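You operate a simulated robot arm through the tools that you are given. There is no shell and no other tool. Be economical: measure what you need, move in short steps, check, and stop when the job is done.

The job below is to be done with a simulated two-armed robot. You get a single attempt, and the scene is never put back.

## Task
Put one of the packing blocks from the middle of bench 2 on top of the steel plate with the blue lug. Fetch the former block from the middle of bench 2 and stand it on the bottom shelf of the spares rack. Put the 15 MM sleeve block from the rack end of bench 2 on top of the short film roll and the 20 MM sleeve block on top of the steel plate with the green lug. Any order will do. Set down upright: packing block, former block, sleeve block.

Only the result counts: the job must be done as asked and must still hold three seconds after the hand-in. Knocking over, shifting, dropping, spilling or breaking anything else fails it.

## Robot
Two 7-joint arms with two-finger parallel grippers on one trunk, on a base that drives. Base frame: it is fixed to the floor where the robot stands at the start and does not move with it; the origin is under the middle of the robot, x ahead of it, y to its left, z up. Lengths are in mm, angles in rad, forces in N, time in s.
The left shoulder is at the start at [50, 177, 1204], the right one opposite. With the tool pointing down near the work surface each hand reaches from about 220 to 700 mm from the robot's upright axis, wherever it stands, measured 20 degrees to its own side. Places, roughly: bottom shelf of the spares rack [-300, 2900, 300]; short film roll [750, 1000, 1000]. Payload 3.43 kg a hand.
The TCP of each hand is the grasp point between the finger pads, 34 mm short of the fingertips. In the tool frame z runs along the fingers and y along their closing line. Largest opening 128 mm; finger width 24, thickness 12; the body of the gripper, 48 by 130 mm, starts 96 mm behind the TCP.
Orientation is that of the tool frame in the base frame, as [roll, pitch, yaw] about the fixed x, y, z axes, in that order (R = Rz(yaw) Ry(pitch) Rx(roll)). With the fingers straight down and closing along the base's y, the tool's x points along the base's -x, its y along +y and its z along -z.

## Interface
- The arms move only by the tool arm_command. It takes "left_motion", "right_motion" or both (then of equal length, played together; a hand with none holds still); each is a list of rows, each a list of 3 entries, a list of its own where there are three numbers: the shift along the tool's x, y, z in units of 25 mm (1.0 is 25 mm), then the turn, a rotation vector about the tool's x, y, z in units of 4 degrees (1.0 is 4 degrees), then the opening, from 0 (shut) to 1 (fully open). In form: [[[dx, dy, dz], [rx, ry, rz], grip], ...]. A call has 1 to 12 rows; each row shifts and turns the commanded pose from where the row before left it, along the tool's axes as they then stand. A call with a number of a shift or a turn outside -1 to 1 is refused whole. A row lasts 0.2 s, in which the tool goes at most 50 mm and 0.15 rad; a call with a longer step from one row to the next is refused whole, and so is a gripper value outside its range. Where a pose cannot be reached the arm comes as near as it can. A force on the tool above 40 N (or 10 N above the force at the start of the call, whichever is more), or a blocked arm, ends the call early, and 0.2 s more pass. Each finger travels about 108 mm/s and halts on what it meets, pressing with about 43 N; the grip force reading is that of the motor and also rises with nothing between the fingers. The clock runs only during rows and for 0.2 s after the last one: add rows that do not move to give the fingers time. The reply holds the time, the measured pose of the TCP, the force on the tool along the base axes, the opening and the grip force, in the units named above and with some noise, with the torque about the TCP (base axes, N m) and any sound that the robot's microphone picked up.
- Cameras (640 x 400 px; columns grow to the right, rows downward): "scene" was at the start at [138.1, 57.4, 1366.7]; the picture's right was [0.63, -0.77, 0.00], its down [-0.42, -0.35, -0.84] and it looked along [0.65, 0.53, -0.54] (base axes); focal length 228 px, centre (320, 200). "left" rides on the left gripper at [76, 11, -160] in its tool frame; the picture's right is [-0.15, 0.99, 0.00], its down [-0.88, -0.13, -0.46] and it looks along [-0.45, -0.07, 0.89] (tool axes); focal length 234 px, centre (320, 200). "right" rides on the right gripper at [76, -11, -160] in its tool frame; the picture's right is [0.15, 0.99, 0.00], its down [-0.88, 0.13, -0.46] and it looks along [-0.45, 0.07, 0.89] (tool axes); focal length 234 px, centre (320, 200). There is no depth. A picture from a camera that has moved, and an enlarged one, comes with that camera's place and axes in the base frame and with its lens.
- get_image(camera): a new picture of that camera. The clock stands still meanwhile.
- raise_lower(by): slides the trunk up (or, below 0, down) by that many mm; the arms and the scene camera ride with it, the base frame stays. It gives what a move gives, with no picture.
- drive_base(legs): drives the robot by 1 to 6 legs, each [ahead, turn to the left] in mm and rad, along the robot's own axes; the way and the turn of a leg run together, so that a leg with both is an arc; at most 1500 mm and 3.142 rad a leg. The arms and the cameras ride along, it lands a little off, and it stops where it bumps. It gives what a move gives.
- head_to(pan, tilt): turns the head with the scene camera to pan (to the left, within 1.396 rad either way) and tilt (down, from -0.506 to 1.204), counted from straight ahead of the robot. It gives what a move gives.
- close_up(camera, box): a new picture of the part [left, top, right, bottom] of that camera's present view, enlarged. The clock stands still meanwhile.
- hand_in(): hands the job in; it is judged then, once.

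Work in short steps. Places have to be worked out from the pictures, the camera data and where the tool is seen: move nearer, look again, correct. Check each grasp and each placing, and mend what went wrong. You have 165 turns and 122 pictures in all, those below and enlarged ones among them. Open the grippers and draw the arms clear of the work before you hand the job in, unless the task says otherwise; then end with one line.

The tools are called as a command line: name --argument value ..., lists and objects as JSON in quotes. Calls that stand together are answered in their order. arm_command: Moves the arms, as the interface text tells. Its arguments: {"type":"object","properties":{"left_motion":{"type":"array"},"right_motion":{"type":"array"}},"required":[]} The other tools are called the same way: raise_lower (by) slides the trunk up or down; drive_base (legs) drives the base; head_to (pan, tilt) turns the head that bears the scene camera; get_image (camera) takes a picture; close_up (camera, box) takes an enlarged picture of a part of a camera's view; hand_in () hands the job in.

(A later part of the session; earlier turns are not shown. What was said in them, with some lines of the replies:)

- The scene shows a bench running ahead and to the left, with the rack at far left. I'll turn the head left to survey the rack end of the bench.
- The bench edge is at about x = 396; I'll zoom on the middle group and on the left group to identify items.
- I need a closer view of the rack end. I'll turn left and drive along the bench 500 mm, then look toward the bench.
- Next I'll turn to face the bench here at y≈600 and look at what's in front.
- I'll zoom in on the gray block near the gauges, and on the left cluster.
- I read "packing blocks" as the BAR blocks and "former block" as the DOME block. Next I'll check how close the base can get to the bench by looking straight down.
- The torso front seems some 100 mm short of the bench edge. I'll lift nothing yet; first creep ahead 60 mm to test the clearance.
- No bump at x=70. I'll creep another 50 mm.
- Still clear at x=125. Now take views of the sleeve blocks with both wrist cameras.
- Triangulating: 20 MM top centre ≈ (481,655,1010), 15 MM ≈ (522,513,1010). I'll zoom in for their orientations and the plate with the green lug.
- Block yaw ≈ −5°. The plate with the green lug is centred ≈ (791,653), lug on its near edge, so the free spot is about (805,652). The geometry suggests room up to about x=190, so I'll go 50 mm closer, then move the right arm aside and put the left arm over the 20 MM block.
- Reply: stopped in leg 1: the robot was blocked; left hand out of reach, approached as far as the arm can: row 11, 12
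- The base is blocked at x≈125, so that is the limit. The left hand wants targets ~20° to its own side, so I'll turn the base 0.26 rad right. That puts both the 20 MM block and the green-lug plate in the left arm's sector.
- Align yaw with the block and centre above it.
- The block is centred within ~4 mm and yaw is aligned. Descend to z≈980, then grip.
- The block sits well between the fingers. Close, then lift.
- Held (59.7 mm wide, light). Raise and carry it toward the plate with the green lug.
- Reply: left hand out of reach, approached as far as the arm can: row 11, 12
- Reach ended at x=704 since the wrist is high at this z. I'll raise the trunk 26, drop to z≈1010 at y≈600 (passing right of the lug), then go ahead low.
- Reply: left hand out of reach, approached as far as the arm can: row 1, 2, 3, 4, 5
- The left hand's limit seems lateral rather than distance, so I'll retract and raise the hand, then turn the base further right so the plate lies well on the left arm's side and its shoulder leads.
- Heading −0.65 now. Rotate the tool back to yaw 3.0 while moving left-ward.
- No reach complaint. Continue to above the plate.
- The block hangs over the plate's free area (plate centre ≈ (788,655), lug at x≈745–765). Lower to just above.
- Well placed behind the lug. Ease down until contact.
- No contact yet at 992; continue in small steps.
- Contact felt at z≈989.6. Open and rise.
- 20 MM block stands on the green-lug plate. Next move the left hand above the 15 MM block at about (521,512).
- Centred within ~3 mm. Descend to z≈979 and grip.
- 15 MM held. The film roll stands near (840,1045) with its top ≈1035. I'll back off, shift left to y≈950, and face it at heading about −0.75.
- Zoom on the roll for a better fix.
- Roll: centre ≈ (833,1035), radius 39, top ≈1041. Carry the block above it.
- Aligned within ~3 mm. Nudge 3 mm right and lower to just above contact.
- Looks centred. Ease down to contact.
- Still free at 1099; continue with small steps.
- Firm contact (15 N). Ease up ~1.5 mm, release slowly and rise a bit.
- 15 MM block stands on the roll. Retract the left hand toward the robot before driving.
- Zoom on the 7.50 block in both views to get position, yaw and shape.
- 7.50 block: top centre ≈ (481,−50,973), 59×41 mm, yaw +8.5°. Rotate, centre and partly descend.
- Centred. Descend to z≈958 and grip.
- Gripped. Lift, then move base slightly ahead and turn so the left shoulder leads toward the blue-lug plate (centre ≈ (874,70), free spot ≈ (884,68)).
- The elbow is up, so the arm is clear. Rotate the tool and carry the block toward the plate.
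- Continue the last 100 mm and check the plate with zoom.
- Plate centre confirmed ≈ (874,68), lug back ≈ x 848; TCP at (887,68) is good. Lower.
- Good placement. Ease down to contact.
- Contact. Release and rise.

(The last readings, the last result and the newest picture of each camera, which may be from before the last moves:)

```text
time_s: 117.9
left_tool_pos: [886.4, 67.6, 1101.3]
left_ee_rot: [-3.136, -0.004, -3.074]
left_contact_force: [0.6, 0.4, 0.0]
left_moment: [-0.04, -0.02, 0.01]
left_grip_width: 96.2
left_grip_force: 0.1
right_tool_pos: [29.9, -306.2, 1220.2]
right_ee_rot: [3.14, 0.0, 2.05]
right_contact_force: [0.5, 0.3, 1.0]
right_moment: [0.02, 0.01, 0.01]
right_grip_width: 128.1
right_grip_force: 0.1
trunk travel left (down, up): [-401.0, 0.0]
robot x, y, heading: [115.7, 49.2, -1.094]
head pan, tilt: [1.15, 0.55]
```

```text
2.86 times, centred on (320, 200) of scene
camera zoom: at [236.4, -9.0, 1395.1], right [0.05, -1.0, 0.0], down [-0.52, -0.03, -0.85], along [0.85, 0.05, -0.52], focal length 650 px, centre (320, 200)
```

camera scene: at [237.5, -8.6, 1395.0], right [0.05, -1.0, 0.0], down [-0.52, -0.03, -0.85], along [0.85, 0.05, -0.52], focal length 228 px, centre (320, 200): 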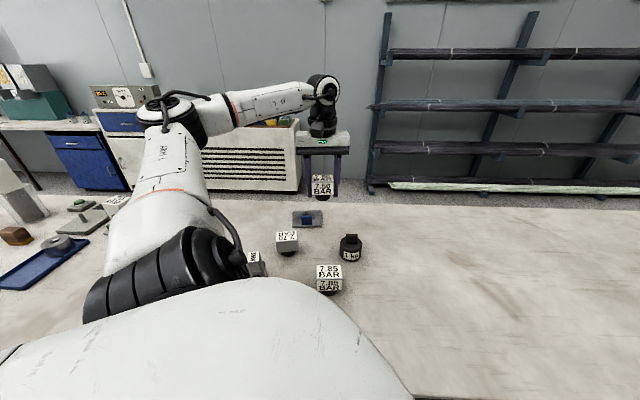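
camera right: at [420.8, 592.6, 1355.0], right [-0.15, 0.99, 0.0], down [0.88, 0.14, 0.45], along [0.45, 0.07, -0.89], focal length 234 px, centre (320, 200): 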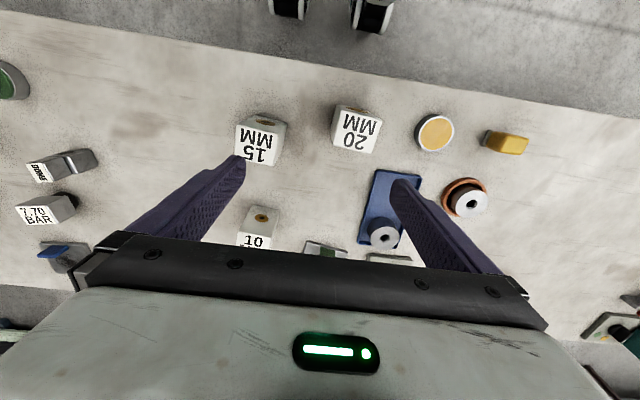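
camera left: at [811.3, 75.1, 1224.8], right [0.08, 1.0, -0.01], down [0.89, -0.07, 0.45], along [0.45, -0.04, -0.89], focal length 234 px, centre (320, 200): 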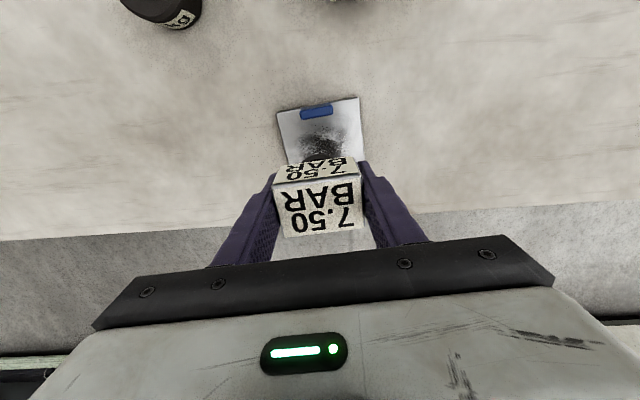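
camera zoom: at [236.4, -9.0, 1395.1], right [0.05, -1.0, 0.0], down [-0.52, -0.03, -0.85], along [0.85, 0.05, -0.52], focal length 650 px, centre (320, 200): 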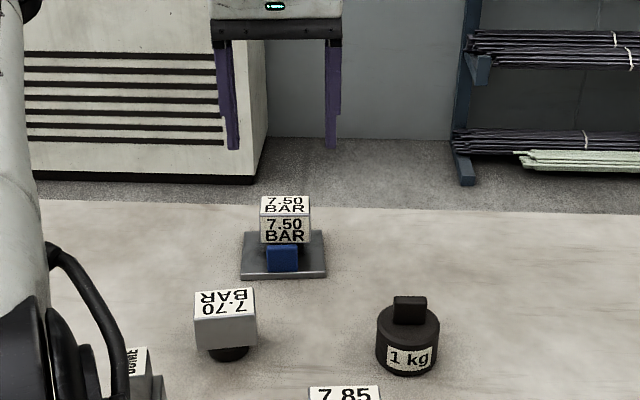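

Packing block done. Now retract the left hand to look at the DOME block around (618,168).

arm_command --left_motion '[[[1, 0.35, 0], [0, 0, 0], 1], [[1, 0.35, 0], [0, 0, 0], 1], [[1, 0.35, 0], [0, 0, 0], 1], [[1, 0.35, 0], [0, 0, 0], 1], [[1, 0.35, 0], [0, 0, 0], 1], [[1, 0.35, 0], [0, 0, 0], 1], [[1, 0.35, 0], [0, 0, 0], 1], [[1, 0.35, 0], [0, 0, 0], 1], [[1, 0.35, 0], [0, 0, 0], 1], [[1, 0.35, 0], [0, 0, 0], 1], [[1, 0.35, 0], [0, 0, 0], 1], [[1, 0.35, 0], [0, 0, 0], 1]]'

get_image --camera "left"

```text
time_s: 120.5
left_tool_pos: [577.4, 154.2, 1098.6]
left_ee_rot: [-3.134, -0.007, -3.072]
left_contact_force: [-1.1, 0.1, 0.4]
left_moment: [-0.05, 0.02, 0.02]
left_grip_width: 128.1
left_grip_force: 0.0
right_tool_pos: [30.7, -304.6, 1220.8]
right_ee_rot: [3.139, -0.001, 2.05]
right_contact_force: [-0.7, -0.3, 0.2]
right_moment: [-0.03, 0.06, -0.01]
right_grip_width: 128.0
right_grip_force: 0.2
trunk travel left (down, up): [-401.0, 0.0]
robot x, y, heading: [117.0, 49.6, -1.093]
head pan, tilt: [1.15, 0.55]
```

```text
70 pictures are left
camera left: at [502.7, 161.0, 1259.7], right [0.08, 1.0, -0.01], down [0.89, -0.06, 0.45], along [0.45, -0.04, -0.89], focal length 234 px, centre (320, 200)
```

left: 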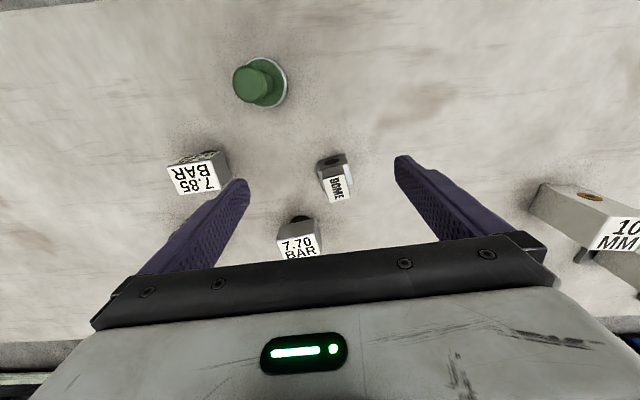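

close_up --camera "left" --box '[280, 130, 390, 220]'

```text
4.44 times, centred on (335, 175) of left
camera zoom: at [502.7, 161.0, 1259.7], right [0.08, 1.0, -0.01], down [0.89, -0.06, 0.45], along [0.45, -0.04, -0.89], focal length 1041 px, centre (253, 311)
```

zoom: 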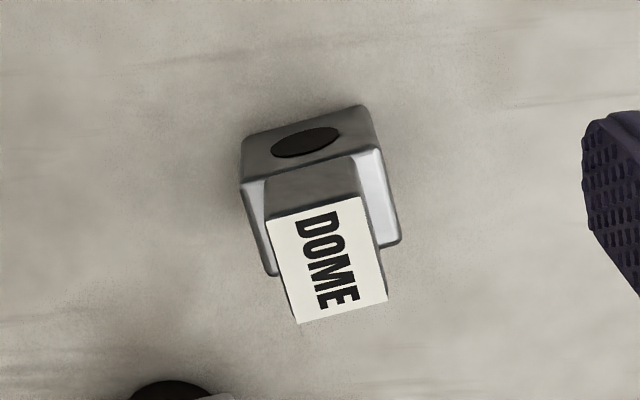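

DOME block: two-tier, lower tier ≈43×31 mm, centre ≈ (620,171), top 997, lower tier top ≈965, yaw ≈ +11°. I'll grasp it with the tool tilted ~55° forward so it can go into the shelf. Reposition the base back and right for that.

drive_base --legs '[[0, 1.694], [-220, 0], [0, -0.7]]'

head_to --pan 0.3 --tilt 0.55

get_image --camera "scene"

```text
time_s: 128.2
left_tool_pos: [102.5, 365.4, 1098.8]
left_ee_rot: [-3.131, -0.003, -2.101]
left_contact_force: [0.5, 0.7, 0.8]
left_moment: [0.01, 0.01, 0.02]
left_grip_width: 128.0
left_grip_force: 0.0
right_tool_pos: [175.3, -343.4, 1220.2]
right_ee_rot: [3.14, -0.001, 3.028]
right_contact_force: [1.1, 0.4, 0.1]
right_moment: [-0.01, -0.01, -0.02]
right_grip_width: 128.0
right_grip_force: 0.0
trunk travel left (down, up): [-401.0, 0.0]
robot x, y, heading: [-71.7, -76.7, -0.123]
head pan, tilt: [1.15, 0.55]
```

```text
time_s: 129.3
left_tool_pos: [102.4, 367.2, 1099.0]
left_ee_rot: [-3.132, -0.004, -2.1]
left_contact_force: [-0.8, 0.5, -0.4]
left_moment: [0.0, 0.02, -0.02]
left_grip_width: 128.0
left_grip_force: 0.1
right_tool_pos: [174.8, -343.6, 1220.7]
right_ee_rot: [3.14, -0.002, 3.027]
right_contact_force: [0.0, 0.5, 0.0]
right_moment: [0.02, 0.01, 0.03]
right_grip_width: 127.9
right_grip_force: 0.0
trunk travel left (down, up): [-401.0, 0.0]
robot x, y, heading: [-67.2, -74.2, -0.118]
head pan, tilt: [0.3, 0.55]
```

```text
68 pictures are left
camera scene: at [87.3, -66.2, 1395.0], right [0.18, -0.98, 0.0], down [-0.51, -0.09, -0.85], along [0.84, 0.15, -0.52], focal length 228 px, centre (320, 200)
```

scene: 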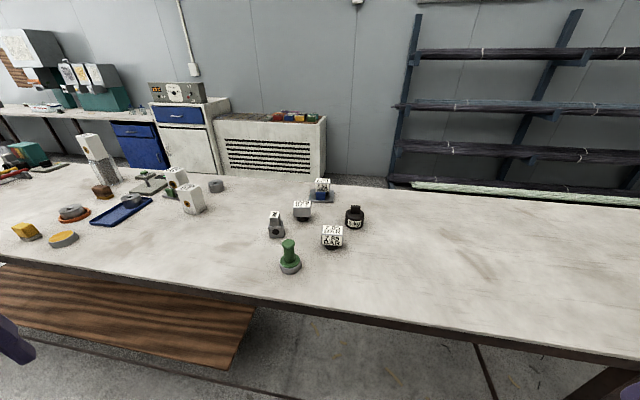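

All placed blocks are standing. Zoom on the DOME block for a second fix.

close_up --camera "scene" --box '[240, 170, 360, 280]'

```text
3.64 times, centred on (300, 225) of scene
camera zoom: at [87.3, -66.2, 1395.0], right [0.18, -0.98, 0.0], down [-0.51, -0.09, -0.85], along [0.84, 0.15, -0.52], focal length 828 px, centre (393, 109)
```

zoom: 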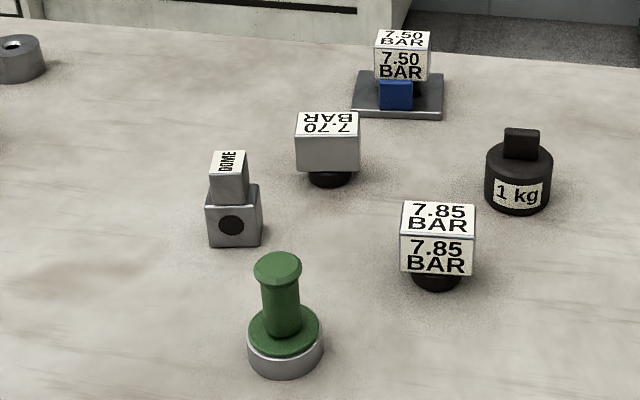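

Consistent. Plan: 45° tilt, TCP at about (612,170,956). First rotate the left hand's yaw.

arm_command --left_motion '[[[0, 0, 0], [0, 0, 1], 0.7], [[0, 0, 0], [0, 0, 1], 0.7], [[0, 0, 0], [0, 0, 1], 0.7], [[0, 0, 0], [0, 0, 1], 0.7], [[0, 0, 0], [0, 0, 1], 0.7], [[0, 0, 0], [0, 0, 1], 0.7], [[0, 0, 0], [0, 0, 1], 0.7], [[0, 0, 0], [0, 0, 1], 0.7], [[0, 0, 0], [0, 0, 1], 0.7], [[0, 0, 0], [0, 0, 1], 0.7], [[0, 0, 0], [0, 0, 1], 0.7], [[0, 0, 0], [0, 0, 1], 0.7]]'

```text
time_s: 131.9
left_tool_pos: [102.9, 367.4, 1099.1]
left_ee_rot: [-3.133, 0.004, -2.938]
left_contact_force: [-0.2, -0.1, -0.2]
left_moment: [-0.01, -0.02, 0.0]
left_grip_width: 89.4
left_grip_force: 0.1
right_tool_pos: [175.6, -343.5, 1220.9]
right_ee_rot: [3.139, -0.003, 3.026]
right_contact_force: [0.9, -0.4, -0.7]
right_moment: [0.02, -0.01, 0.04]
right_grip_width: 127.9
right_grip_force: 0.0
trunk travel left (down, up): [-401.0, 0.0]
robot x, y, heading: [-69.0, -74.9, -0.122]
head pan, tilt: [0.3, 0.55]
```

Move ahead over the bench edge.

arm_command --left_motion '[[[-0.98, -0.6, -0.1], [0, 0, 0], 0.7], [[-0.98, -0.6, -0.1], [0, 0, 0], 0.7], [[-0.98, -0.6, -0.1], [0, 0, 0], 0.7], [[-0.98, -0.6, -0.1], [0, 0, 0], 0.7], [[-0.98, -0.6, -0.1], [0, 0, 0], 0.7], [[-0.98, -0.6, -0.1], [0, 0, 0], 0.7], [[-0.98, -0.6, -0.1], [0, 0, 0], 0.7], [[-0.98, -0.6, -0.1], [0, 0, 0], 0.7], [[-0.98, -0.6, -0.1], [0, 0, 0], 0.7], [[-0.98, -0.6, -0.1], [0, 0, 0], 0.7], [[-0.98, -0.6, -0.1], [0, 0, 0], 0.7]]'

arm_command --left_motion '[[[0, 0, 0], [0, -1, 0], 0.7], [[0, 0, 0], [0, -1, 0], 0.7], [[0, 0, 0], [0, -1, 0], 0.7], [[0, 0, 0], [0, -1, 0], 0.7], [[0, 0, 0], [0, -1, 0], 0.7], [[0, 0, 0], [0, -1, 0], 0.7], [[0, 0, 0], [0, -1, 0], 0.7], [[0, 0, 0], [0, -1, 0], 0.7], [[0, 0, 0], [0, -1, 0], 0.7], [[0, 0, 0], [0, -1, 0], 0.7], [[0, 0, 0], [0, -1, 0], 0.7], [[0, 0, 0], [0, -0.25, 0], 0.7]]'

get_image --camera "scene"

get_image --camera "left"

```text
time_s: 134.3
left_tool_pos: [400.9, 259.7, 1129.1]
left_ee_rot: [-3.133, 0.004, -2.935]
left_contact_force: [0.5, 0.6, -0.7]
left_moment: [0.01, 0.01, -0.03]
left_grip_width: 89.6
left_grip_force: 0.1
right_tool_pos: [174.3, -344.4, 1220.4]
right_ee_rot: [3.141, -0.001, 3.024]
right_contact_force: [0.4, 1.0, 0.6]
right_moment: [-0.01, 0.01, -0.01]
right_grip_width: 127.9
right_grip_force: 0.2
trunk travel left (down, up): [-401.0, 0.0]
robot x, y, heading: [-70.8, -77.5, -0.122]
head pan, tilt: [0.3, 0.55]
```

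```text
time_s: 136.9
left_tool_pos: [400.9, 259.7, 1129.8]
left_ee_rot: [-3.129, 0.79, -2.928]
left_contact_force: [0.8, 0.2, 0.9]
left_moment: [0.02, 0.0, -0.03]
left_grip_width: 89.6
left_grip_force: 0.0
right_tool_pos: [175.5, -343.9, 1220.7]
right_ee_rot: [3.139, -0.002, 3.026]
right_contact_force: [0.3, 0.1, -0.2]
right_moment: [-0.04, 0.03, -0.01]
right_grip_width: 128.1
right_grip_force: 0.1
trunk travel left (down, up): [-401.0, 0.0]
robot x, y, heading: [-72.0, -74.6, -0.121]
head pan, tilt: [0.3, 0.55]
```

```text
66 pictures are left
camera scene: at [87.4, -66.3, 1395.0], right [0.18, -0.98, 0.0], down [-0.51, -0.09, -0.85], along [0.84, 0.15, -0.52], focal length 228 px, centre (320, 200)
```

scene: 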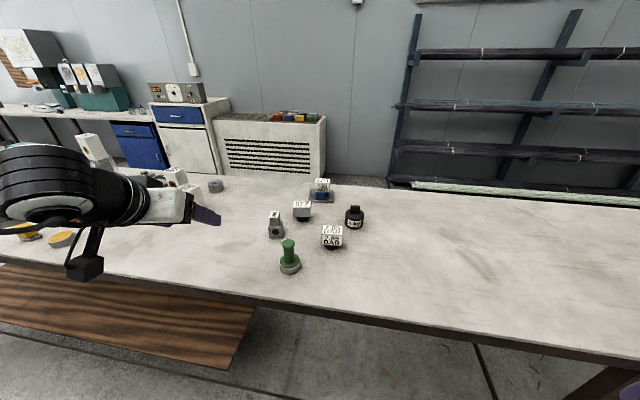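

```text
65 pictures are left
camera left: at [235.0, 237.7, 1188.3], right [-0.1, 0.99, 0.1], down [0.31, -0.06, 0.95], along [0.94, 0.12, -0.3], focal length 234 px, centre (320, 200)
```

left: 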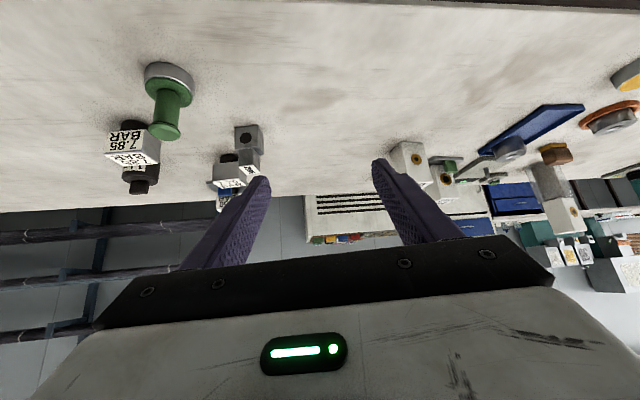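

The 45° tilt works. Move to above the DOME block at z≈1060.

arm_command --left_motion '[[[-0.41, -0.663, 0.91], [0, 0, 0], 0.7], [[-0.41, -0.663, 0.91], [0, 0, 0], 0.7], [[-0.41, -0.663, 0.91], [0, 0, 0], 0.7], [[-0.41, -0.663, 0.91], [0, 0, 0], 0.7], [[-0.41, -0.663, 0.91], [0, 0, 0], 0.7], [[-0.41, -0.663, 0.91], [0, 0, 0], 0.7], [[-0.41, -0.663, 0.91], [0, 0, 0], 0.7], [[-0.41, -0.663, 0.91], [0, 0, 0], 0.7], [[0, 0, 0], [0, 0, 0], 0.7]]'

get_image --camera "left"

close_up --camera "scene" --box '[200, 150, 360, 280]'

```text
time_s: 138.9
left_tool_pos: [612.1, 168.8, 1060.2]
left_ee_rot: [-3.13, 0.791, -2.929]
left_contact_force: [0.4, -0.4, -0.7]
left_moment: [-0.01, 0.01, 0.02]
left_grip_width: 89.6
left_grip_force: 0.0
right_tool_pos: [174.5, -343.8, 1220.8]
right_ee_rot: [3.14, 0.002, 3.027]
right_contact_force: [-0.1, -0.3, -0.4]
right_moment: [0.02, 0.0, 0.03]
right_grip_width: 128.1
right_grip_force: 0.1
trunk travel left (down, up): [-401.0, 0.0]
robot x, y, heading: [-72.5, -76.0, -0.12]
head pan, tilt: [0.3, 0.55]
```

```text
64 pictures are left
camera left: at [445.4, 146.5, 1119.2], right [-0.1, 0.99, 0.1], down [0.31, -0.06, 0.95], along [0.94, 0.12, -0.31], focal length 234 px, centre (320, 200)
```

left: 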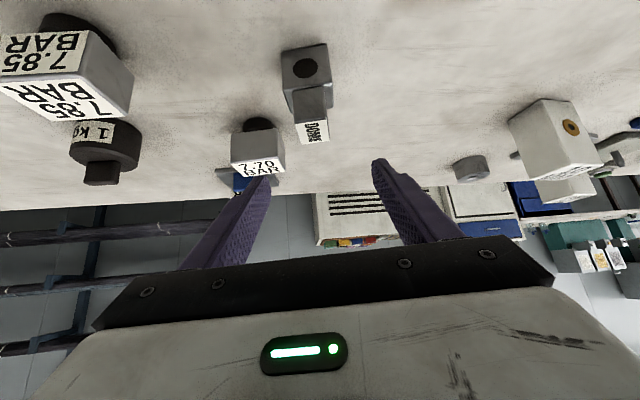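

```text
3.08 times, centred on (280, 215) of scene
camera zoom: at [87.0, -66.1, 1395.1], right [0.18, -0.98, 0.0], down [-0.51, -0.09, -0.85], along [0.84, 0.15, -0.52], focal length 700 px, centre (443, 154)
```

zoom: 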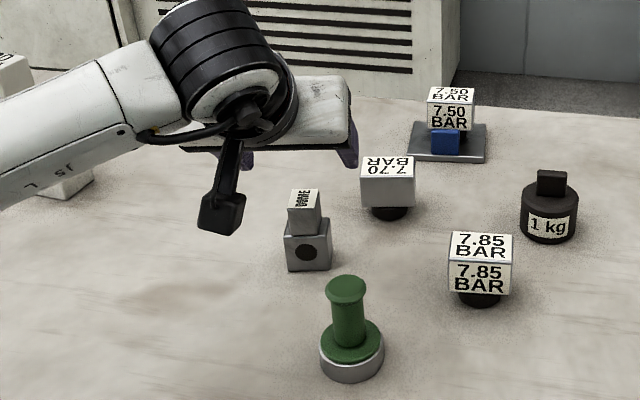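

Predicted and seen block positions agree. Descend most of the way.

arm_command --left_motion '[[[0.5, 0, 0.5], [0, 0, 0], 0.7], [[0.5, 0, 0.5], [0, 0, 0], 0.7], [[0.5, 0, 0.5], [0, 0, 0], 0.7], [[0.5, 0, 0.5], [0, 0, 0], 0.7], [[0.4, 0, 0.4], [0, 0, 0], 0.7], [[0, 0, 0], [0, 0, 0], 0.7]]'

get_image --camera "left"

close_up --camera "scene" --box '[200, 150, 360, 280]'

```text
time_s: 140.3
left_tool_pos: [610.9, 165.7, 974.5]
left_ee_rot: [-3.129, 0.787, -2.931]
left_contact_force: [0.2, 0.1, 0.5]
left_moment: [-0.04, -0.03, -0.01]
left_grip_width: 89.9
left_grip_force: 0.1
right_tool_pos: [175.7, -344.4, 1220.6]
right_ee_rot: [3.14, -0.001, 3.026]
right_contact_force: [0.1, 0.3, 0.0]
right_moment: [0.0, -0.02, 0.0]
right_grip_width: 128.0
right_grip_force: 0.1
trunk travel left (down, up): [-401.0, 0.0]
robot x, y, heading: [-70.5, -76.2, -0.12]
head pan, tilt: [0.3, 0.55]
```

```text
62 pictures are left
camera left: at [446.1, 143.9, 1034.5], right [-0.1, 0.99, 0.1], down [0.32, -0.06, 0.95], along [0.94, 0.13, -0.31], focal length 234 px, centre (320, 200)
```

left: 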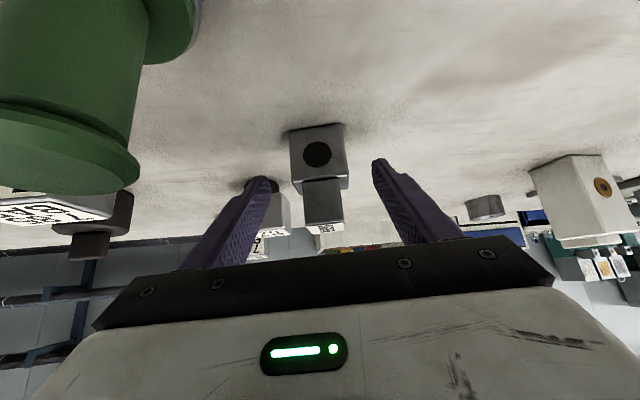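

```text
3.08 times, centred on (280, 215) of scene
camera zoom: at [87.3, -66.3, 1395.1], right [0.18, -0.98, 0.0], down [-0.51, -0.09, -0.85], along [0.84, 0.15, -0.52], focal length 700 px, centre (443, 154)
```

zoom: 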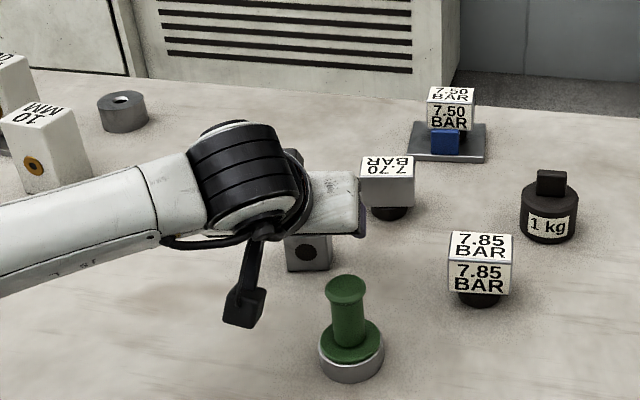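

Laterally centred. Descend the last 18 mm and close.

arm_command --left_motion '[[[0.27, 0, 0.26], [0, 0, 0], 0.7], [[0.25, 0.05, 0.26], [0, 0, 0], 0.7], [[0, 0, 0], [0, 0, 0], 0.7]]'

get_image --camera "left"

```text
time_s: 141.2
left_tool_pos: [611.2, 167.5, 956.8]
left_ee_rot: [-3.129, 0.787, -2.928]
left_contact_force: [0.2, -0.7, -0.6]
left_moment: [0.0, 0.02, 0.0]
left_grip_width: 89.6
left_grip_force: 0.1
right_tool_pos: [175.9, -345.0, 1220.9]
right_ee_rot: [3.14, -0.002, 3.026]
right_contact_force: [0.3, 0.4, -1.2]
right_moment: [-0.01, 0.0, -0.01]
right_grip_width: 127.9
right_grip_force: 0.2
trunk travel left (down, up): [-401.0, 0.0]
robot x, y, heading: [-68.4, -75.1, -0.125]
head pan, tilt: [0.3, 0.55]
```

```text
60 pictures are left
camera left: at [445.8, 145.8, 1016.1], right [-0.1, 0.99, 0.1], down [0.32, -0.06, 0.95], along [0.94, 0.13, -0.31], focal length 234 px, centre (320, 200)
```

left: 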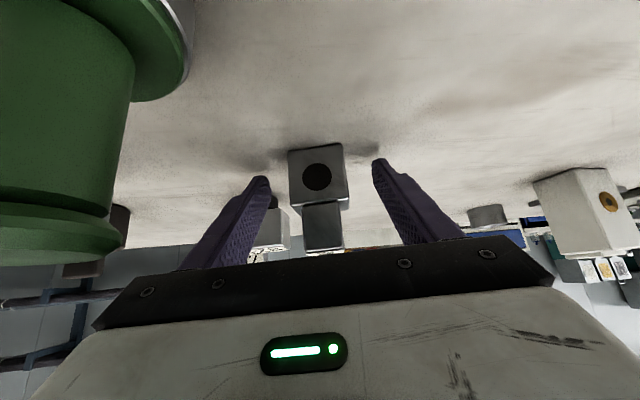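

The block is between the fingers. Close and lift (world up).

arm_command --left_motion '[[[0, 0, 0], [0, 0, 0], 0.15], [[0, 0, 0], [0, 0, 0], 0.15], [[0, 0, 0], [0, 0, 0], 0.15], [[0, 0, 0], [0, 0, 0], 0.15], [[0, 0, 0], [0, 0, 0], 0.15]]'

get_image --camera "left"

```text
time_s: 142.3
left_tool_pos: [610.8, 166.7, 955.6]
left_ee_rot: [-3.13, 0.789, -2.929]
left_contact_force: [0.5, -1.2, -0.6]
left_moment: [0.0, 0.0, 0.0]
left_grip_width: 44.0
left_grip_force: 43.1
right_tool_pos: [175.0, -342.7, 1219.7]
right_ee_rot: [3.141, -0.002, 3.025]
right_contact_force: [-0.3, -0.1, -0.9]
right_moment: [0.0, 0.0, 0.01]
right_grip_width: 128.2
right_grip_force: 0.1
trunk travel left (down, up): [-401.0, 0.0]
robot x, y, heading: [-71.2, -76.1, -0.122]
head pan, tilt: [0.3, 0.55]
```

```text
59 pictures are left
camera left: at [445.8, 145.8, 1016.3], right [-0.1, 0.99, 0.1], down [0.32, -0.06, 0.95], along [0.94, 0.13, -0.31], focal length 234 px, centre (320, 200)
```

left: 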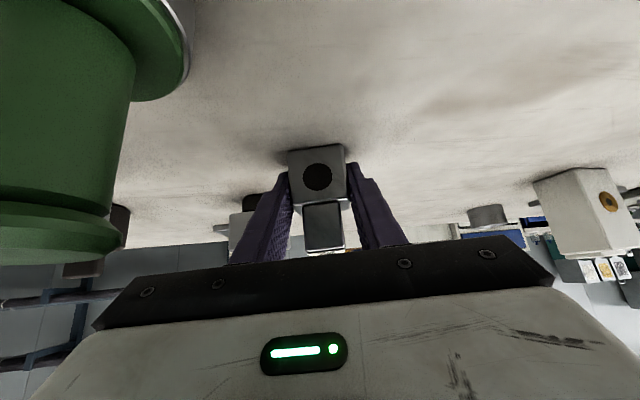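

Gripped at 44 mm. Lift vertically ~130 mm.

arm_command --left_motion '[[[-0.15, 0, -0.15], [0, 0, 0], 0.15], [[-0.5, 0, -0.5], [0, 0, 0], 0.15], [[-0.7, 0, -0.7], [0, 0, 0], 0.15], [[-0.7, 0, -0.7], [0, 0, 0], 0.15], [[-0.7, 0, -0.7], [0, 0, 0], 0.15], [[-0.7, 0, -0.7], [0, 0, 0], 0.15], [[-0.7, 0, -0.7], [0, 0, 0], 0.15]]'

get_image --camera "left"

```text
time_s: 143.9
left_tool_pos: [608.3, 170.5, 1103.6]
left_ee_rot: [-3.13, 0.789, -2.926]
left_contact_force: [-0.1, -0.3, -2.6]
left_moment: [0.0, 0.04, -0.03]
left_grip_width: 43.9
left_grip_force: 42.9
right_tool_pos: [175.5, -344.5, 1220.5]
right_ee_rot: [3.14, -0.001, 3.026]
right_contact_force: [-0.9, 0.2, 0.0]
right_moment: [0.02, 0.03, 0.01]
right_grip_width: 128.1
right_grip_force: 0.0
trunk travel left (down, up): [-401.0, 0.0]
robot x, y, heading: [-71.7, -74.3, -0.124]
head pan, tilt: [0.3, 0.55]
```

```text
58 pictures are left
camera left: at [444.0, 147.9, 1163.2], right [-0.1, 0.99, 0.1], down [0.32, -0.06, 0.95], along [0.94, 0.13, -0.31], focal length 234 px, centre (320, 200)
```

left: 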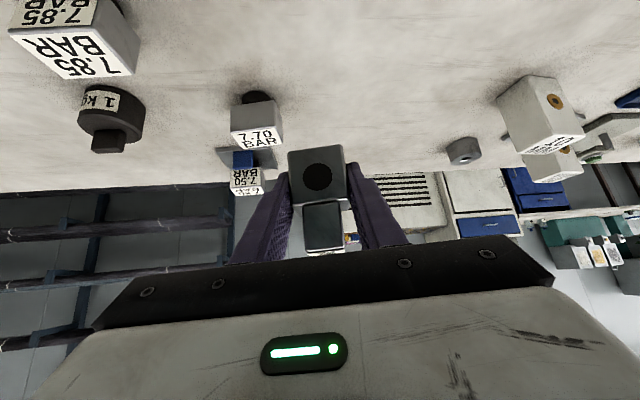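

Secure. Pull the hand back toward the robot, then drive toward the rack.

arm_command --left_motion '[[[0.86, 0.265, -0.87], [0, 0, 0], 0.15], [[0.86, 0.265, -0.87], [0, 0, 0], 0.15], [[0.86, 0.265, -0.87], [0, 0, 0], 0.15], [[0.86, 0.265, -0.87], [0, 0, 0], 0.15], [[0.86, 0.265, -0.87], [0, 0, 0], 0.15], [[0.86, 0.265, -0.87], [0, 0, 0], 0.15], [[0.86, 0.265, -0.87], [0, 0, 0], 0.15]]'

drive_base --legs '[[-100, 0], [0, 1.8], [800, 0], [800, 0]]'

head_to --pan 0.0 --tilt 0.5

get_image --camera "scene"

```text
time_s: 145.6
left_tool_pos: [395.9, 173.6, 1105.3]
left_ee_rot: [-3.133, 0.785, -2.929]
left_contact_force: [-1.3, -0.2, -4.2]
left_moment: [0.0, 0.0, 0.0]
left_grip_width: 43.7
left_grip_force: 42.9
left hand out of reach, approached as far as the arm can: row 7
right_tool_pos: [174.8, -343.0, 1219.8]
right_ee_rot: [3.141, -0.002, 3.028]
right_contact_force: [0.0, -0.1, -0.1]
right_moment: [0.0, -0.03, 0.01]
right_grip_width: 127.9
right_grip_force: 0.1
trunk travel left (down, up): [-401.0, 0.0]
robot x, y, heading: [-68.7, -72.6, -0.118]
head pan, tilt: [0.3, 0.55]
```

```text
time_s: 158.8
left_tool_pos: [-689.2, 1921.9, 1104.8]
left_ee_rot: [-3.132, 0.786, -1.133]
left_contact_force: [-0.5, -0.1, -3.0]
left_moment: [-0.01, -0.03, -0.01]
left_grip_width: 43.3
left_grip_force: 42.6
right_tool_pos: [-139.1, 1819.5, 1220.5]
right_ee_rot: [3.14, -0.002, -1.463]
right_contact_force: [0.7, -0.4, 0.2]
right_moment: [-0.02, 0.01, -0.01]
right_grip_width: 127.7
right_grip_force: 0.0
trunk travel left (down, up): [-401.0, 0.0]
robot x, y, heading: [-346.4, 1521.9, 1.671]
head pan, tilt: [0.3, 0.55]
```

```text
time_s: 159.6
left_tool_pos: [-689.9, 1919.5, 1103.4]
left_ee_rot: [-3.132, 0.785, -1.135]
left_contact_force: [-0.2, 0.1, -3.4]
left_moment: [-0.02, -0.02, 0.02]
left_grip_width: 43.9
left_grip_force: 43.3
right_tool_pos: [-138.0, 1818.9, 1220.7]
right_ee_rot: [3.139, -0.002, -1.462]
right_contact_force: [0.1, 0.1, -0.1]
right_moment: [-0.01, 0.02, 0.0]
right_grip_width: 128.3
right_grip_force: 0.1
trunk travel left (down, up): [-401.0, 0.0]
robot x, y, heading: [-347.2, 1520.5, 1.673]
head pan, tilt: [0.0, 0.499]
```

```text
57 pictures are left
camera scene: at [-363.7, 1681.6, 1399.6], right [0.99, 0.1, 0.0], down [0.05, -0.48, -0.88], along [-0.09, 0.87, -0.48], focal length 228 px, centre (320, 200)
```

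scene: 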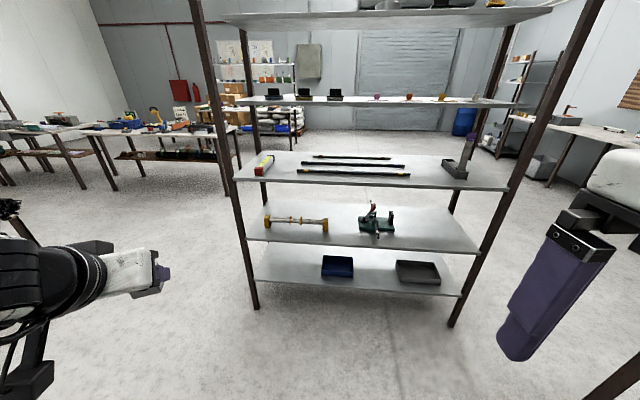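

The bottom shelf's left part (x≈−830…−480) is free; front edge y≈2640, shelf z≈285, next shelf ≈600. Drive closer to (−420,2050), square to the rack.

drive_base --legs '[[0, 0.035], [534, 0], [0, -0.137]]'

arm_command --left_motion '[[[0, 0, 0], [0.84, 0, 0.84], 0.15], [[0, 0, 0], [0.84, 0, 0.84], 0.15], [[0, 0, 0], [0.84, 0, 0.84], 0.15], [[0, 0, 0], [0.84, 0, 0.84], 0.15], [[0, 0, 0], [0, 0, 0], 0.15]]'

head_to --pan 0.3 --tilt 0.7

get_image --camera "scene"

```text
time_s: 163.7
left_tool_pos: [-722.1, 2482.5, 1105.0]
left_ee_rot: [-3.13, 0.787, -1.235]
left_contact_force: [0.1, -0.9, -3.5]
left_moment: [-0.06, 0.01, 0.03]
left_grip_width: 43.6
left_grip_force: 43.1
right_tool_pos: [-183.2, 2327.1, 1221.1]
right_ee_rot: [3.141, -0.003, -1.562]
right_contact_force: [-0.6, -0.2, -0.3]
right_moment: [0.01, 0.04, -0.01]
right_grip_width: 128.1
right_grip_force: 0.0
trunk travel left (down, up): [-401.0, 0.0]
robot x, y, heading: [-422.4, 2051.3, 1.578]
head pan, tilt: [0.0, 0.499]
```

```text
time_s: 164.9
left_tool_pos: [-723.3, 2486.6, 1105.2]
left_ee_rot: [-3.132, 0.789, -1.568]
left_contact_force: [0.2, -0.4, -3.0]
left_moment: [0.02, 0.02, 0.03]
left_grip_width: 43.6
left_grip_force: 42.8
left hand out of reach, approached as far as the arm can: row 2
right_tool_pos: [-184.2, 2326.8, 1220.7]
right_ee_rot: [3.141, -0.001, -1.563]
right_contact_force: [0.8, -0.6, -0.2]
right_moment: [0.01, -0.02, 0.01]
right_grip_width: 128.0
right_grip_force: 0.1
trunk travel left (down, up): [-401.0, 0.0]
robot x, y, heading: [-417.4, 2049.6, 1.568]
head pan, tilt: [0.0, 0.499]
```

```text
time_s: 165.7
left_tool_pos: [-723.9, 2485.7, 1104.5]
left_ee_rot: [-3.132, 0.789, -1.566]
left_contact_force: [0.1, -0.1, -3.6]
left_moment: [-0.04, -0.01, 0.01]
left_grip_width: 43.7
left_grip_force: 42.8
right_tool_pos: [-185.1, 2326.0, 1220.6]
right_ee_rot: [3.14, -0.002, -1.562]
right_contact_force: [-0.1, -0.1, -0.1]
right_moment: [0.03, 0.04, -0.02]
right_grip_width: 128.0
right_grip_force: 0.0
trunk travel left (down, up): [-401.0, 0.0]
robot x, y, heading: [-423.5, 2052.7, 1.573]
head pan, tilt: [0.3, 0.7]
```

```text
56 pictures are left
camera scene: at [-446.7, 2203.0, 1381.9], right [0.95, 0.3, 0.0], down [0.19, -0.61, -0.77], along [-0.23, 0.73, -0.64], focal length 228 px, centre (320, 200)
```

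scene: 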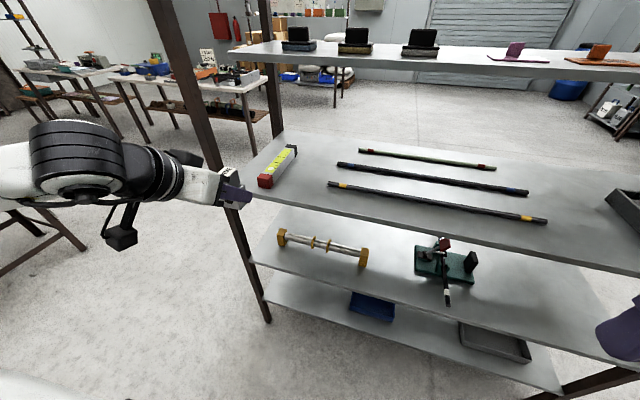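

Rack front ≈ y 2650, shelves ≈ z 265±20, 603, 978. The hand is clear of the rack; lower the trunk 400 mm.

raise_lower --by -400

get_image --camera "scene"

```text
time_s: 169.5
left_tool_pos: [-722.9, 2485.3, 705.3]
left_ee_rot: [-3.131, 0.788, -1.565]
left_contact_force: [-0.6, -0.4, -2.3]
left_moment: [-0.04, -0.02, -0.01]
left_grip_width: 43.7
left_grip_force: 43.2
right_tool_pos: [-183.9, 2326.9, 821.6]
right_ee_rot: [3.14, -0.002, -1.562]
right_contact_force: [-0.1, -0.6, -0.8]
right_moment: [0.0, -0.02, -0.02]
right_grip_width: 127.9
right_grip_force: 0.1
trunk travel left (down, up): [-1.0, 400.0]
robot x, y, heading: [-421.3, 2047.9, 1.572]
head pan, tilt: [0.3, 0.7]
```

```text
55 pictures are left
camera scene: at [-446.7, 2202.8, 981.9], right [0.95, 0.3, 0.0], down [0.19, -0.61, -0.76], along [-0.23, 0.73, -0.64], focal length 228 px, centre (320, 200)
```

scene: 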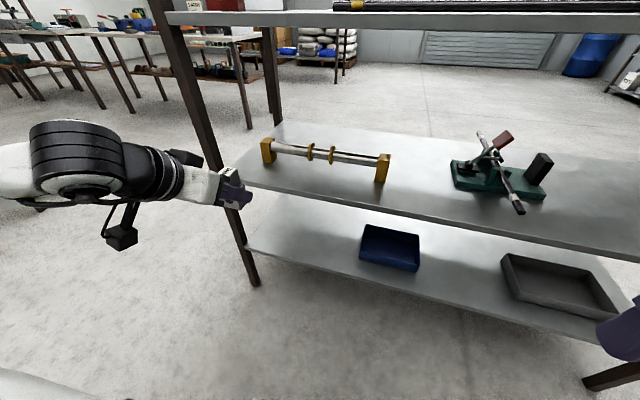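

Shelf surface z≈274, front edge y≈2647; blue box starts at x≈−460. Target (−650, 2725). Lower the hand in front of the rack to z≈400.

arm_command --left_motion '[[[0.85, -0.29, 0.846], [0, 0, 0], 0.15], [[0.85, -0.29, 0.846], [0, 0, 0], 0.15], [[0.85, -0.29, 0.846], [0, 0, 0], 0.15], [[0.85, -0.29, 0.846], [0, 0, 0], 0.15], [[0.85, -0.29, 0.846], [0, 0, 0], 0.15], [[0.85, -0.29, 0.846], [0, 0, 0], 0.15], [[0.85, -0.29, 0.846], [0, 0, 0], 0.15], [[0.85, -0.29, 0.846], [0, 0, 0], 0.15], [[0.85, -0.29, 0.846], [0, 0, 0], 0.15], [[0.85, -0.29, 0.846], [0, 0, 0], 0.15]]'

get_image --camera "left"

get_image --camera "scene"

```text
time_s: 171.7
left_tool_pos: [-679.9, 2491.1, 528.4]
left_ee_rot: [-3.13, 0.783, -1.567]
left_contact_force: [-0.4, 0.0, -3.5]
left_moment: [-0.04, -0.02, -0.03]
left_grip_width: 43.6
left_grip_force: 42.5
left hand out of reach, approached as far as the arm can: row 2, 6, 7, 8, 9, 10
right_tool_pos: [-183.8, 2326.8, 821.9]
right_ee_rot: [3.14, -0.003, -1.561]
right_contact_force: [-0.3, -0.7, -0.3]
right_moment: [0.0, -0.02, -0.02]
right_grip_width: 127.8
right_grip_force: 0.1
trunk travel left (down, up): [-1.0, 400.0]
robot x, y, heading: [-419.5, 2051.8, 1.575]
head pan, tilt: [0.3, 0.7]
```

```text
54 pictures are left
camera left: at [-691.1, 2324.7, 588.9], right [-0.99, 0.11, 0.09], down [0.12, 0.3, 0.94], along [0.07, 0.95, -0.31], focal length 234 px, centre (320, 200)
```

left: 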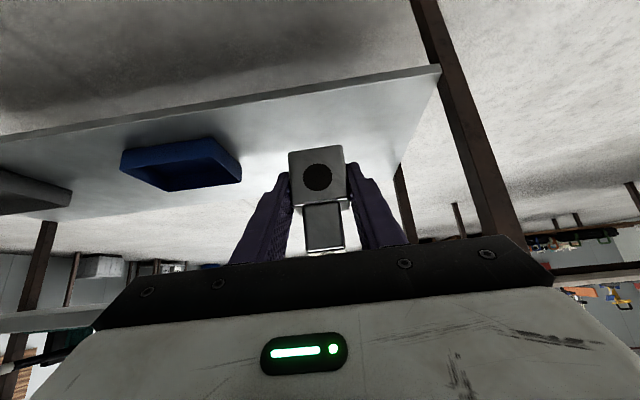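

```text
53 pictures are left
camera scene: at [-446.7, 2202.8, 981.9], right [0.95, 0.3, 0.0], down [0.19, -0.61, -0.76], along [-0.23, 0.73, -0.64], focal length 228 px, centre (320, 200)
```

scene: 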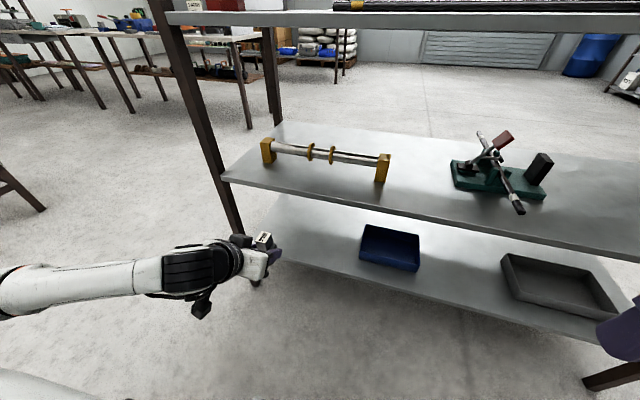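

The arm was too folded there; the target itself lies farther out. Advance diagonally down along the tool axis, which passes under the second shelf.

arm_command --left_motion '[[[0, -0.2, 1], [0, 0, 0], 0.15], [[0, -0.2, 1], [0, 0, 0], 0.15], [[0, -0.2, 1], [0, 0, 0], 0.15], [[0, -0.2, 1], [0, 0, 0], 0.15]]'

```text
time_s: 172.7
left_tool_pos: [-669.1, 2572.8, 472.0]
left_ee_rot: [-3.13, 0.78, -1.566]
left_contact_force: [0.4, -0.1, -2.1]
left_moment: [-0.06, -0.02, 0.01]
left_grip_width: 43.7
left_grip_force: 43.0
left hand out of reach, approached as far as the arm can: row 1, 2, 3, 4
right_tool_pos: [-183.0, 2326.7, 819.1]
right_ee_rot: [3.14, -0.003, -1.56]
right_contact_force: [0.7, 0.7, -0.4]
right_moment: [0.03, 0.0, -0.01]
right_grip_width: 127.8
right_grip_force: 0.1
trunk travel left (down, up): [-1.0, 400.0]
robot x, y, heading: [-420.0, 2050.1, 1.576]
head pan, tilt: [0.3, 0.7]
```

It advances though flagged. Continue forward with a gentler descent.

arm_command --left_motion '[[[-0.42, -0.1, 0.98], [0, 0, 0], 0.15], [[-0.42, -0.1, 0.98], [0, 0, 0], 0.15], [[-0.42, -0.1, 0.98], [0, 0, 0], 0.15], [[-0.42, -0.1, 0.98], [0, 0, 0], 0.15], [[-0.42, -0.1, 0.98], [0, 0, 0], 0.15]]'

get_image --camera "scene"

get_image --camera "left"

```text
time_s: 173.9
left_tool_pos: [-655.2, 2697.6, 422.7]
left_ee_rot: [-3.132, 0.788, -1.566]
left_contact_force: [-0.4, -0.4, -2.6]
left_moment: [0.0, 0.0, 0.02]
left_grip_width: 43.8
left_grip_force: 42.9
right_tool_pos: [-184.1, 2327.1, 820.7]
right_ee_rot: [3.139, -0.001, -1.563]
right_contact_force: [0.3, -0.2, 0.3]
right_moment: [0.01, 0.02, 0.02]
right_grip_width: 128.1
right_grip_force: 0.0
trunk travel left (down, up): [-1.0, 400.0]
robot x, y, heading: [-422.5, 2049.2, 1.573]
head pan, tilt: [0.3, 0.7]
```

```text
52 pictures are left
camera scene: at [-446.7, 2202.9, 981.9], right [0.95, 0.3, 0.0], down [0.19, -0.61, -0.76], along [-0.23, 0.73, -0.64], focal length 228 px, centre (320, 200)
```

scene: 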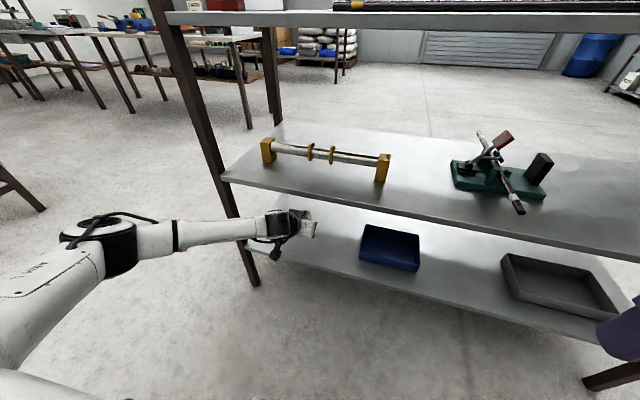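

```text
51 pictures are left
camera left: at [-666.2, 2530.1, 483.6], right [-0.99, 0.11, 0.1], down [0.12, 0.3, 0.95], along [0.07, 0.95, -0.31], focal length 234 px, centre (320, 200)
```

left: 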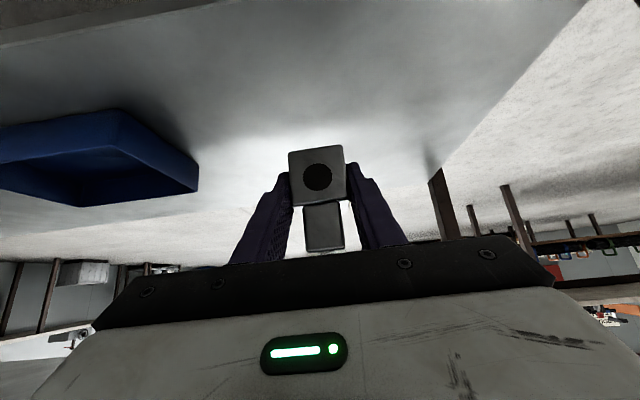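

In under the second shelf with no reach warning. Lower toward the shelf surface, a bit farther in.

arm_command --left_motion '[[[0.33, 0, 0.745], [0, 0, 0], 0.15], [[0.33, 0, 0.745], [0, 0, 0], 0.15], [[0.33, 0, 0.745], [0, 0, 0], 0.15], [[0.33, 0, 0.745], [0, 0, 0], 0.15], [[0.33, 0, 0.745], [0, 0, 0], 0.15], [[0, 0, 0], [0, 0, 0], 0.15]]'

close_up --camera "scene" --box '[220, 180, 380, 300]'

get_image --camera "left"

```text
time_s: 175.3
left_tool_pos: [-654.3, 2737.1, 335.7]
left_ee_rot: [-3.133, 0.8, -1.567]
left_contact_force: [-0.8, -1.2, 27.0]
left_moment: [-0.25, 0.56, 0.07]
left_grip_width: 43.7
left_grip_force: 42.7
right_tool_pos: [-182.6, 2324.8, 820.6]
right_ee_rot: [3.141, 0.001, -1.563]
right_contact_force: [-0.6, -0.1, -0.1]
right_moment: [0.03, 0.01, 0.01]
right_grip_width: 128.1
right_grip_force: 0.0
trunk travel left (down, up): [-1.0, 400.0]
robot x, y, heading: [-424.2, 2049.1, 1.573]
head pan, tilt: [0.3, 0.7]
```

```text
3.33 times, centred on (300, 240) of scene
camera zoom: at [-445.8, 2200.6, 982.8], right [0.95, 0.3, 0.0], down [0.19, -0.61, -0.77], along [-0.23, 0.73, -0.64], focal length 759 px, centre (387, 67)
```

zoom: 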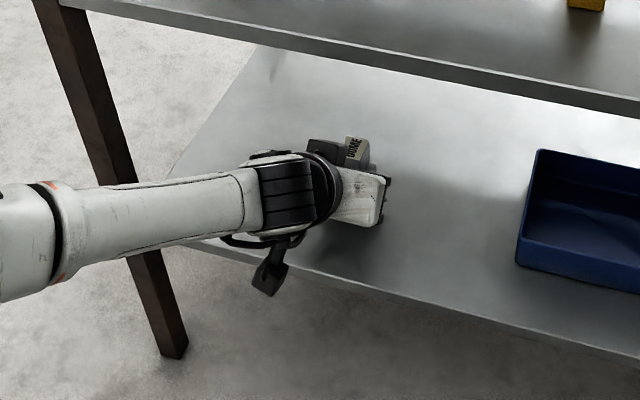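

```text
49 pictures are left
camera left: at [-666.2, 2569.6, 394.0], right [-0.99, 0.11, 0.1], down [0.12, 0.29, 0.95], along [0.07, 0.95, -0.3], focal length 234 px, centre (320, 200)
```

left: 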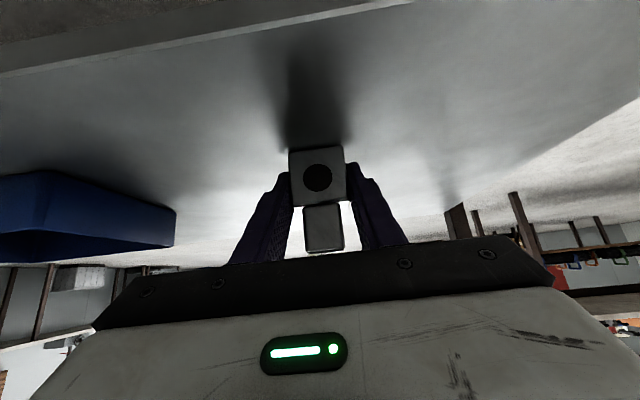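

Contact: the shelf is at ≈300, force 27 N. Ease up ~6 mm to relieve.

arm_command --left_motion '[[[-0.17, 0, -0.17], [0, 0, 0], 0.15], [[0, 0, 0], [0, 0, 0], 0.15]]'

```text
time_s: 175.9
left_tool_pos: [-655.3, 2733.6, 336.5]
left_ee_rot: [-3.131, 0.79, -1.566]
left_contact_force: [0.8, 4.1, 10.7]
left_moment: [0.45, 0.25, -0.15]
left_grip_width: 43.7
left_grip_force: 43.1
right_tool_pos: [-183.3, 2325.7, 820.1]
right_ee_rot: [3.139, 0.0, -1.564]
right_contact_force: [0.1, -0.3, 0.1]
right_moment: [-0.01, -0.04, 0.01]
right_grip_width: 128.3
right_grip_force: 0.1
trunk travel left (down, up): [-1.0, 400.0]
robot x, y, heading: [-416.8, 2052.0, 1.577]
head pan, tilt: [0.3, 0.7]
```

Light contact remains; release.

arm_command --left_motion '[[[-0.03, 0, -0.03], [0, 0, 0], 0.15], [[0, 0, 0], [0, 0, 0], 0.38], [[0, 0, 0], [0, 0, 0], 0.5], [[0, 0, 0], [0, 0, 0], 0.65], [[0, 0, 0], [0, 0, 0], 0.7], [[0, 0, 0], [0, 0, 0], 0.7]]'

get_image --camera "left"

```text
time_s: 177.3
left_tool_pos: [-655.0, 2732.6, 334.7]
left_ee_rot: [-3.132, 0.788, -1.567]
left_contact_force: [0.9, -0.1, 0.1]
left_moment: [-0.02, -0.01, -0.01]
left_grip_width: 89.4
left_grip_force: 0.1
right_tool_pos: [-183.9, 2326.6, 819.9]
right_ee_rot: [3.141, 0.0, -1.563]
right_contact_force: [0.4, -0.6, 0.1]
right_moment: [0.03, 0.02, 0.02]
right_grip_width: 127.9
right_grip_force: 0.1
trunk travel left (down, up): [-1.0, 400.0]
robot x, y, heading: [-419.8, 2049.5, 1.572]
head pan, tilt: [0.3, 0.7]
```

```text
48 pictures are left
camera left: at [-666.7, 2566.6, 395.4], right [-0.99, 0.11, 0.1], down [0.12, 0.3, 0.95], along [0.07, 0.95, -0.31], focal length 234 px, centre (320, 200)
```

left: 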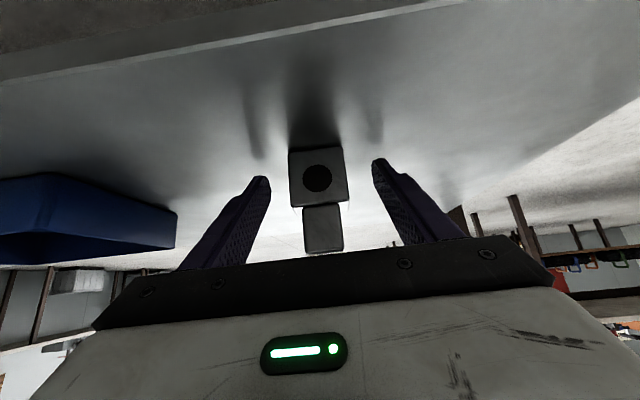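

The former block stands upright on the shelf. Withdraw back along the tool axis.

arm_command --left_motion '[[[0, 0, -0.5], [0, 0, 0], 0.7], [[0, 0, -1], [0, 0, 0], 0.7], [[0, 0, -1], [0, 0, 0], 0.7], [[0, 0, -1], [0, 0, 0], 0.7], [[0, 0, -1], [0, 0, 0], 0.7], [[0, 0, -1], [0, 0, 0], 0.7], [[0, 0, -1], [0, 0, 0], 0.7], [[0, 0, -1], [0, 0, 0], 0.7]]'

get_image --camera "scene"

```text
time_s: 179.1
left_tool_pos: [-658.5, 2598.8, 468.5]
left_ee_rot: [-3.133, 0.788, -1.566]
left_contact_force: [0.2, 0.1, -0.4]
left_moment: [0.01, 0.0, 0.01]
left_grip_width: 89.9
left_grip_force: 0.0
right_tool_pos: [-183.5, 2326.2, 820.3]
right_ee_rot: [3.14, -0.003, -1.563]
right_contact_force: [0.2, -0.5, -0.4]
right_moment: [0.02, -0.01, -0.03]
right_grip_width: 127.8
right_grip_force: 0.0
trunk travel left (down, up): [-1.0, 400.0]
robot x, y, heading: [-419.6, 2048.8, 1.569]
head pan, tilt: [0.3, 0.7]
```

```text
47 pictures are left
camera scene: at [-446.6, 2202.7, 981.9], right [0.95, 0.3, 0.0], down [0.19, -0.61, -0.76], along [-0.23, 0.73, -0.64], focal length 228 px, centre (320, 200)
```

scene: 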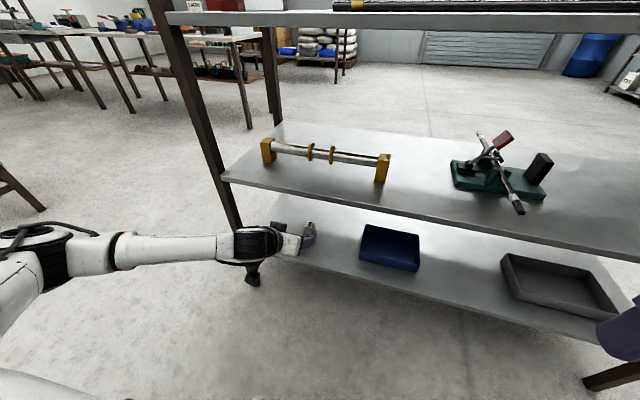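

Hand is out of the shelf. Back the base away and check the result.

drive_base --legs '[[-350, 0]]'

close_up --camera "scene" --box '[200, 80, 420, 220]'

```text
time_s: 181.4
left_tool_pos: [-658.5, 2245.6, 467.1]
left_ee_rot: [-3.133, 0.789, -1.562]
left_contact_force: [-0.2, 0.5, 0.8]
left_moment: [-0.01, -0.02, -0.03]
left_grip_width: 89.7
left_grip_force: 0.1
right_tool_pos: [-182.1, 1976.1, 819.4]
right_ee_rot: [-3.141, -0.002, -1.558]
right_contact_force: [-0.8, 0.3, -0.6]
right_moment: [-0.02, 0.01, -0.02]
right_grip_width: 128.2
right_grip_force: 0.0
trunk travel left (down, up): [-1.0, 400.0]
robot x, y, heading: [-417.3, 1698.2, 1.574]
head pan, tilt: [0.3, 0.7]
```

```text
2.86 times, centred on (310, 150) of scene
camera zoom: at [-445.6, 1850.9, 981.9], right [0.95, 0.3, 0.0], down [0.19, -0.61, -0.76], along [-0.23, 0.73, -0.64], focal length 650 px, centre (349, 343)
```

zoom: 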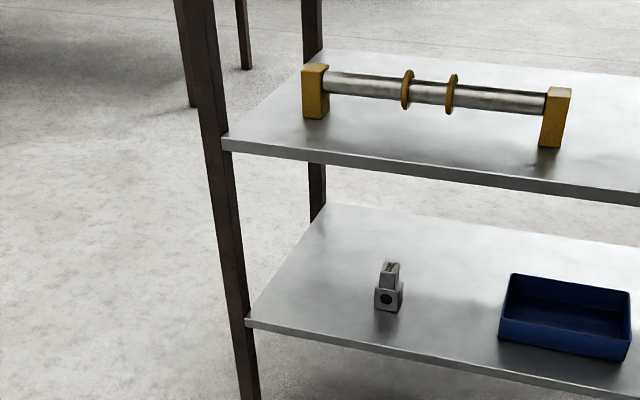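

The former block stands upright on the bottom shelf, and the last bench views showed the other three blocks in place. Both hands are empty and clear of the work, so I hand in.

hand_in

```text
The job is handed in.
```

The job is handed in, and camera views after each placing showed every block upright: the 7.50 BAR block on the blue-lug plate, the DOME block on the rack's bottom shelf, the 15 MM sleeve block on the short film roll and the 20 MM one on the green-lug plate. No block was marked "packing" or "former", so treating the BAR blocks as packing and the DOME block as former was my reading of the scene.
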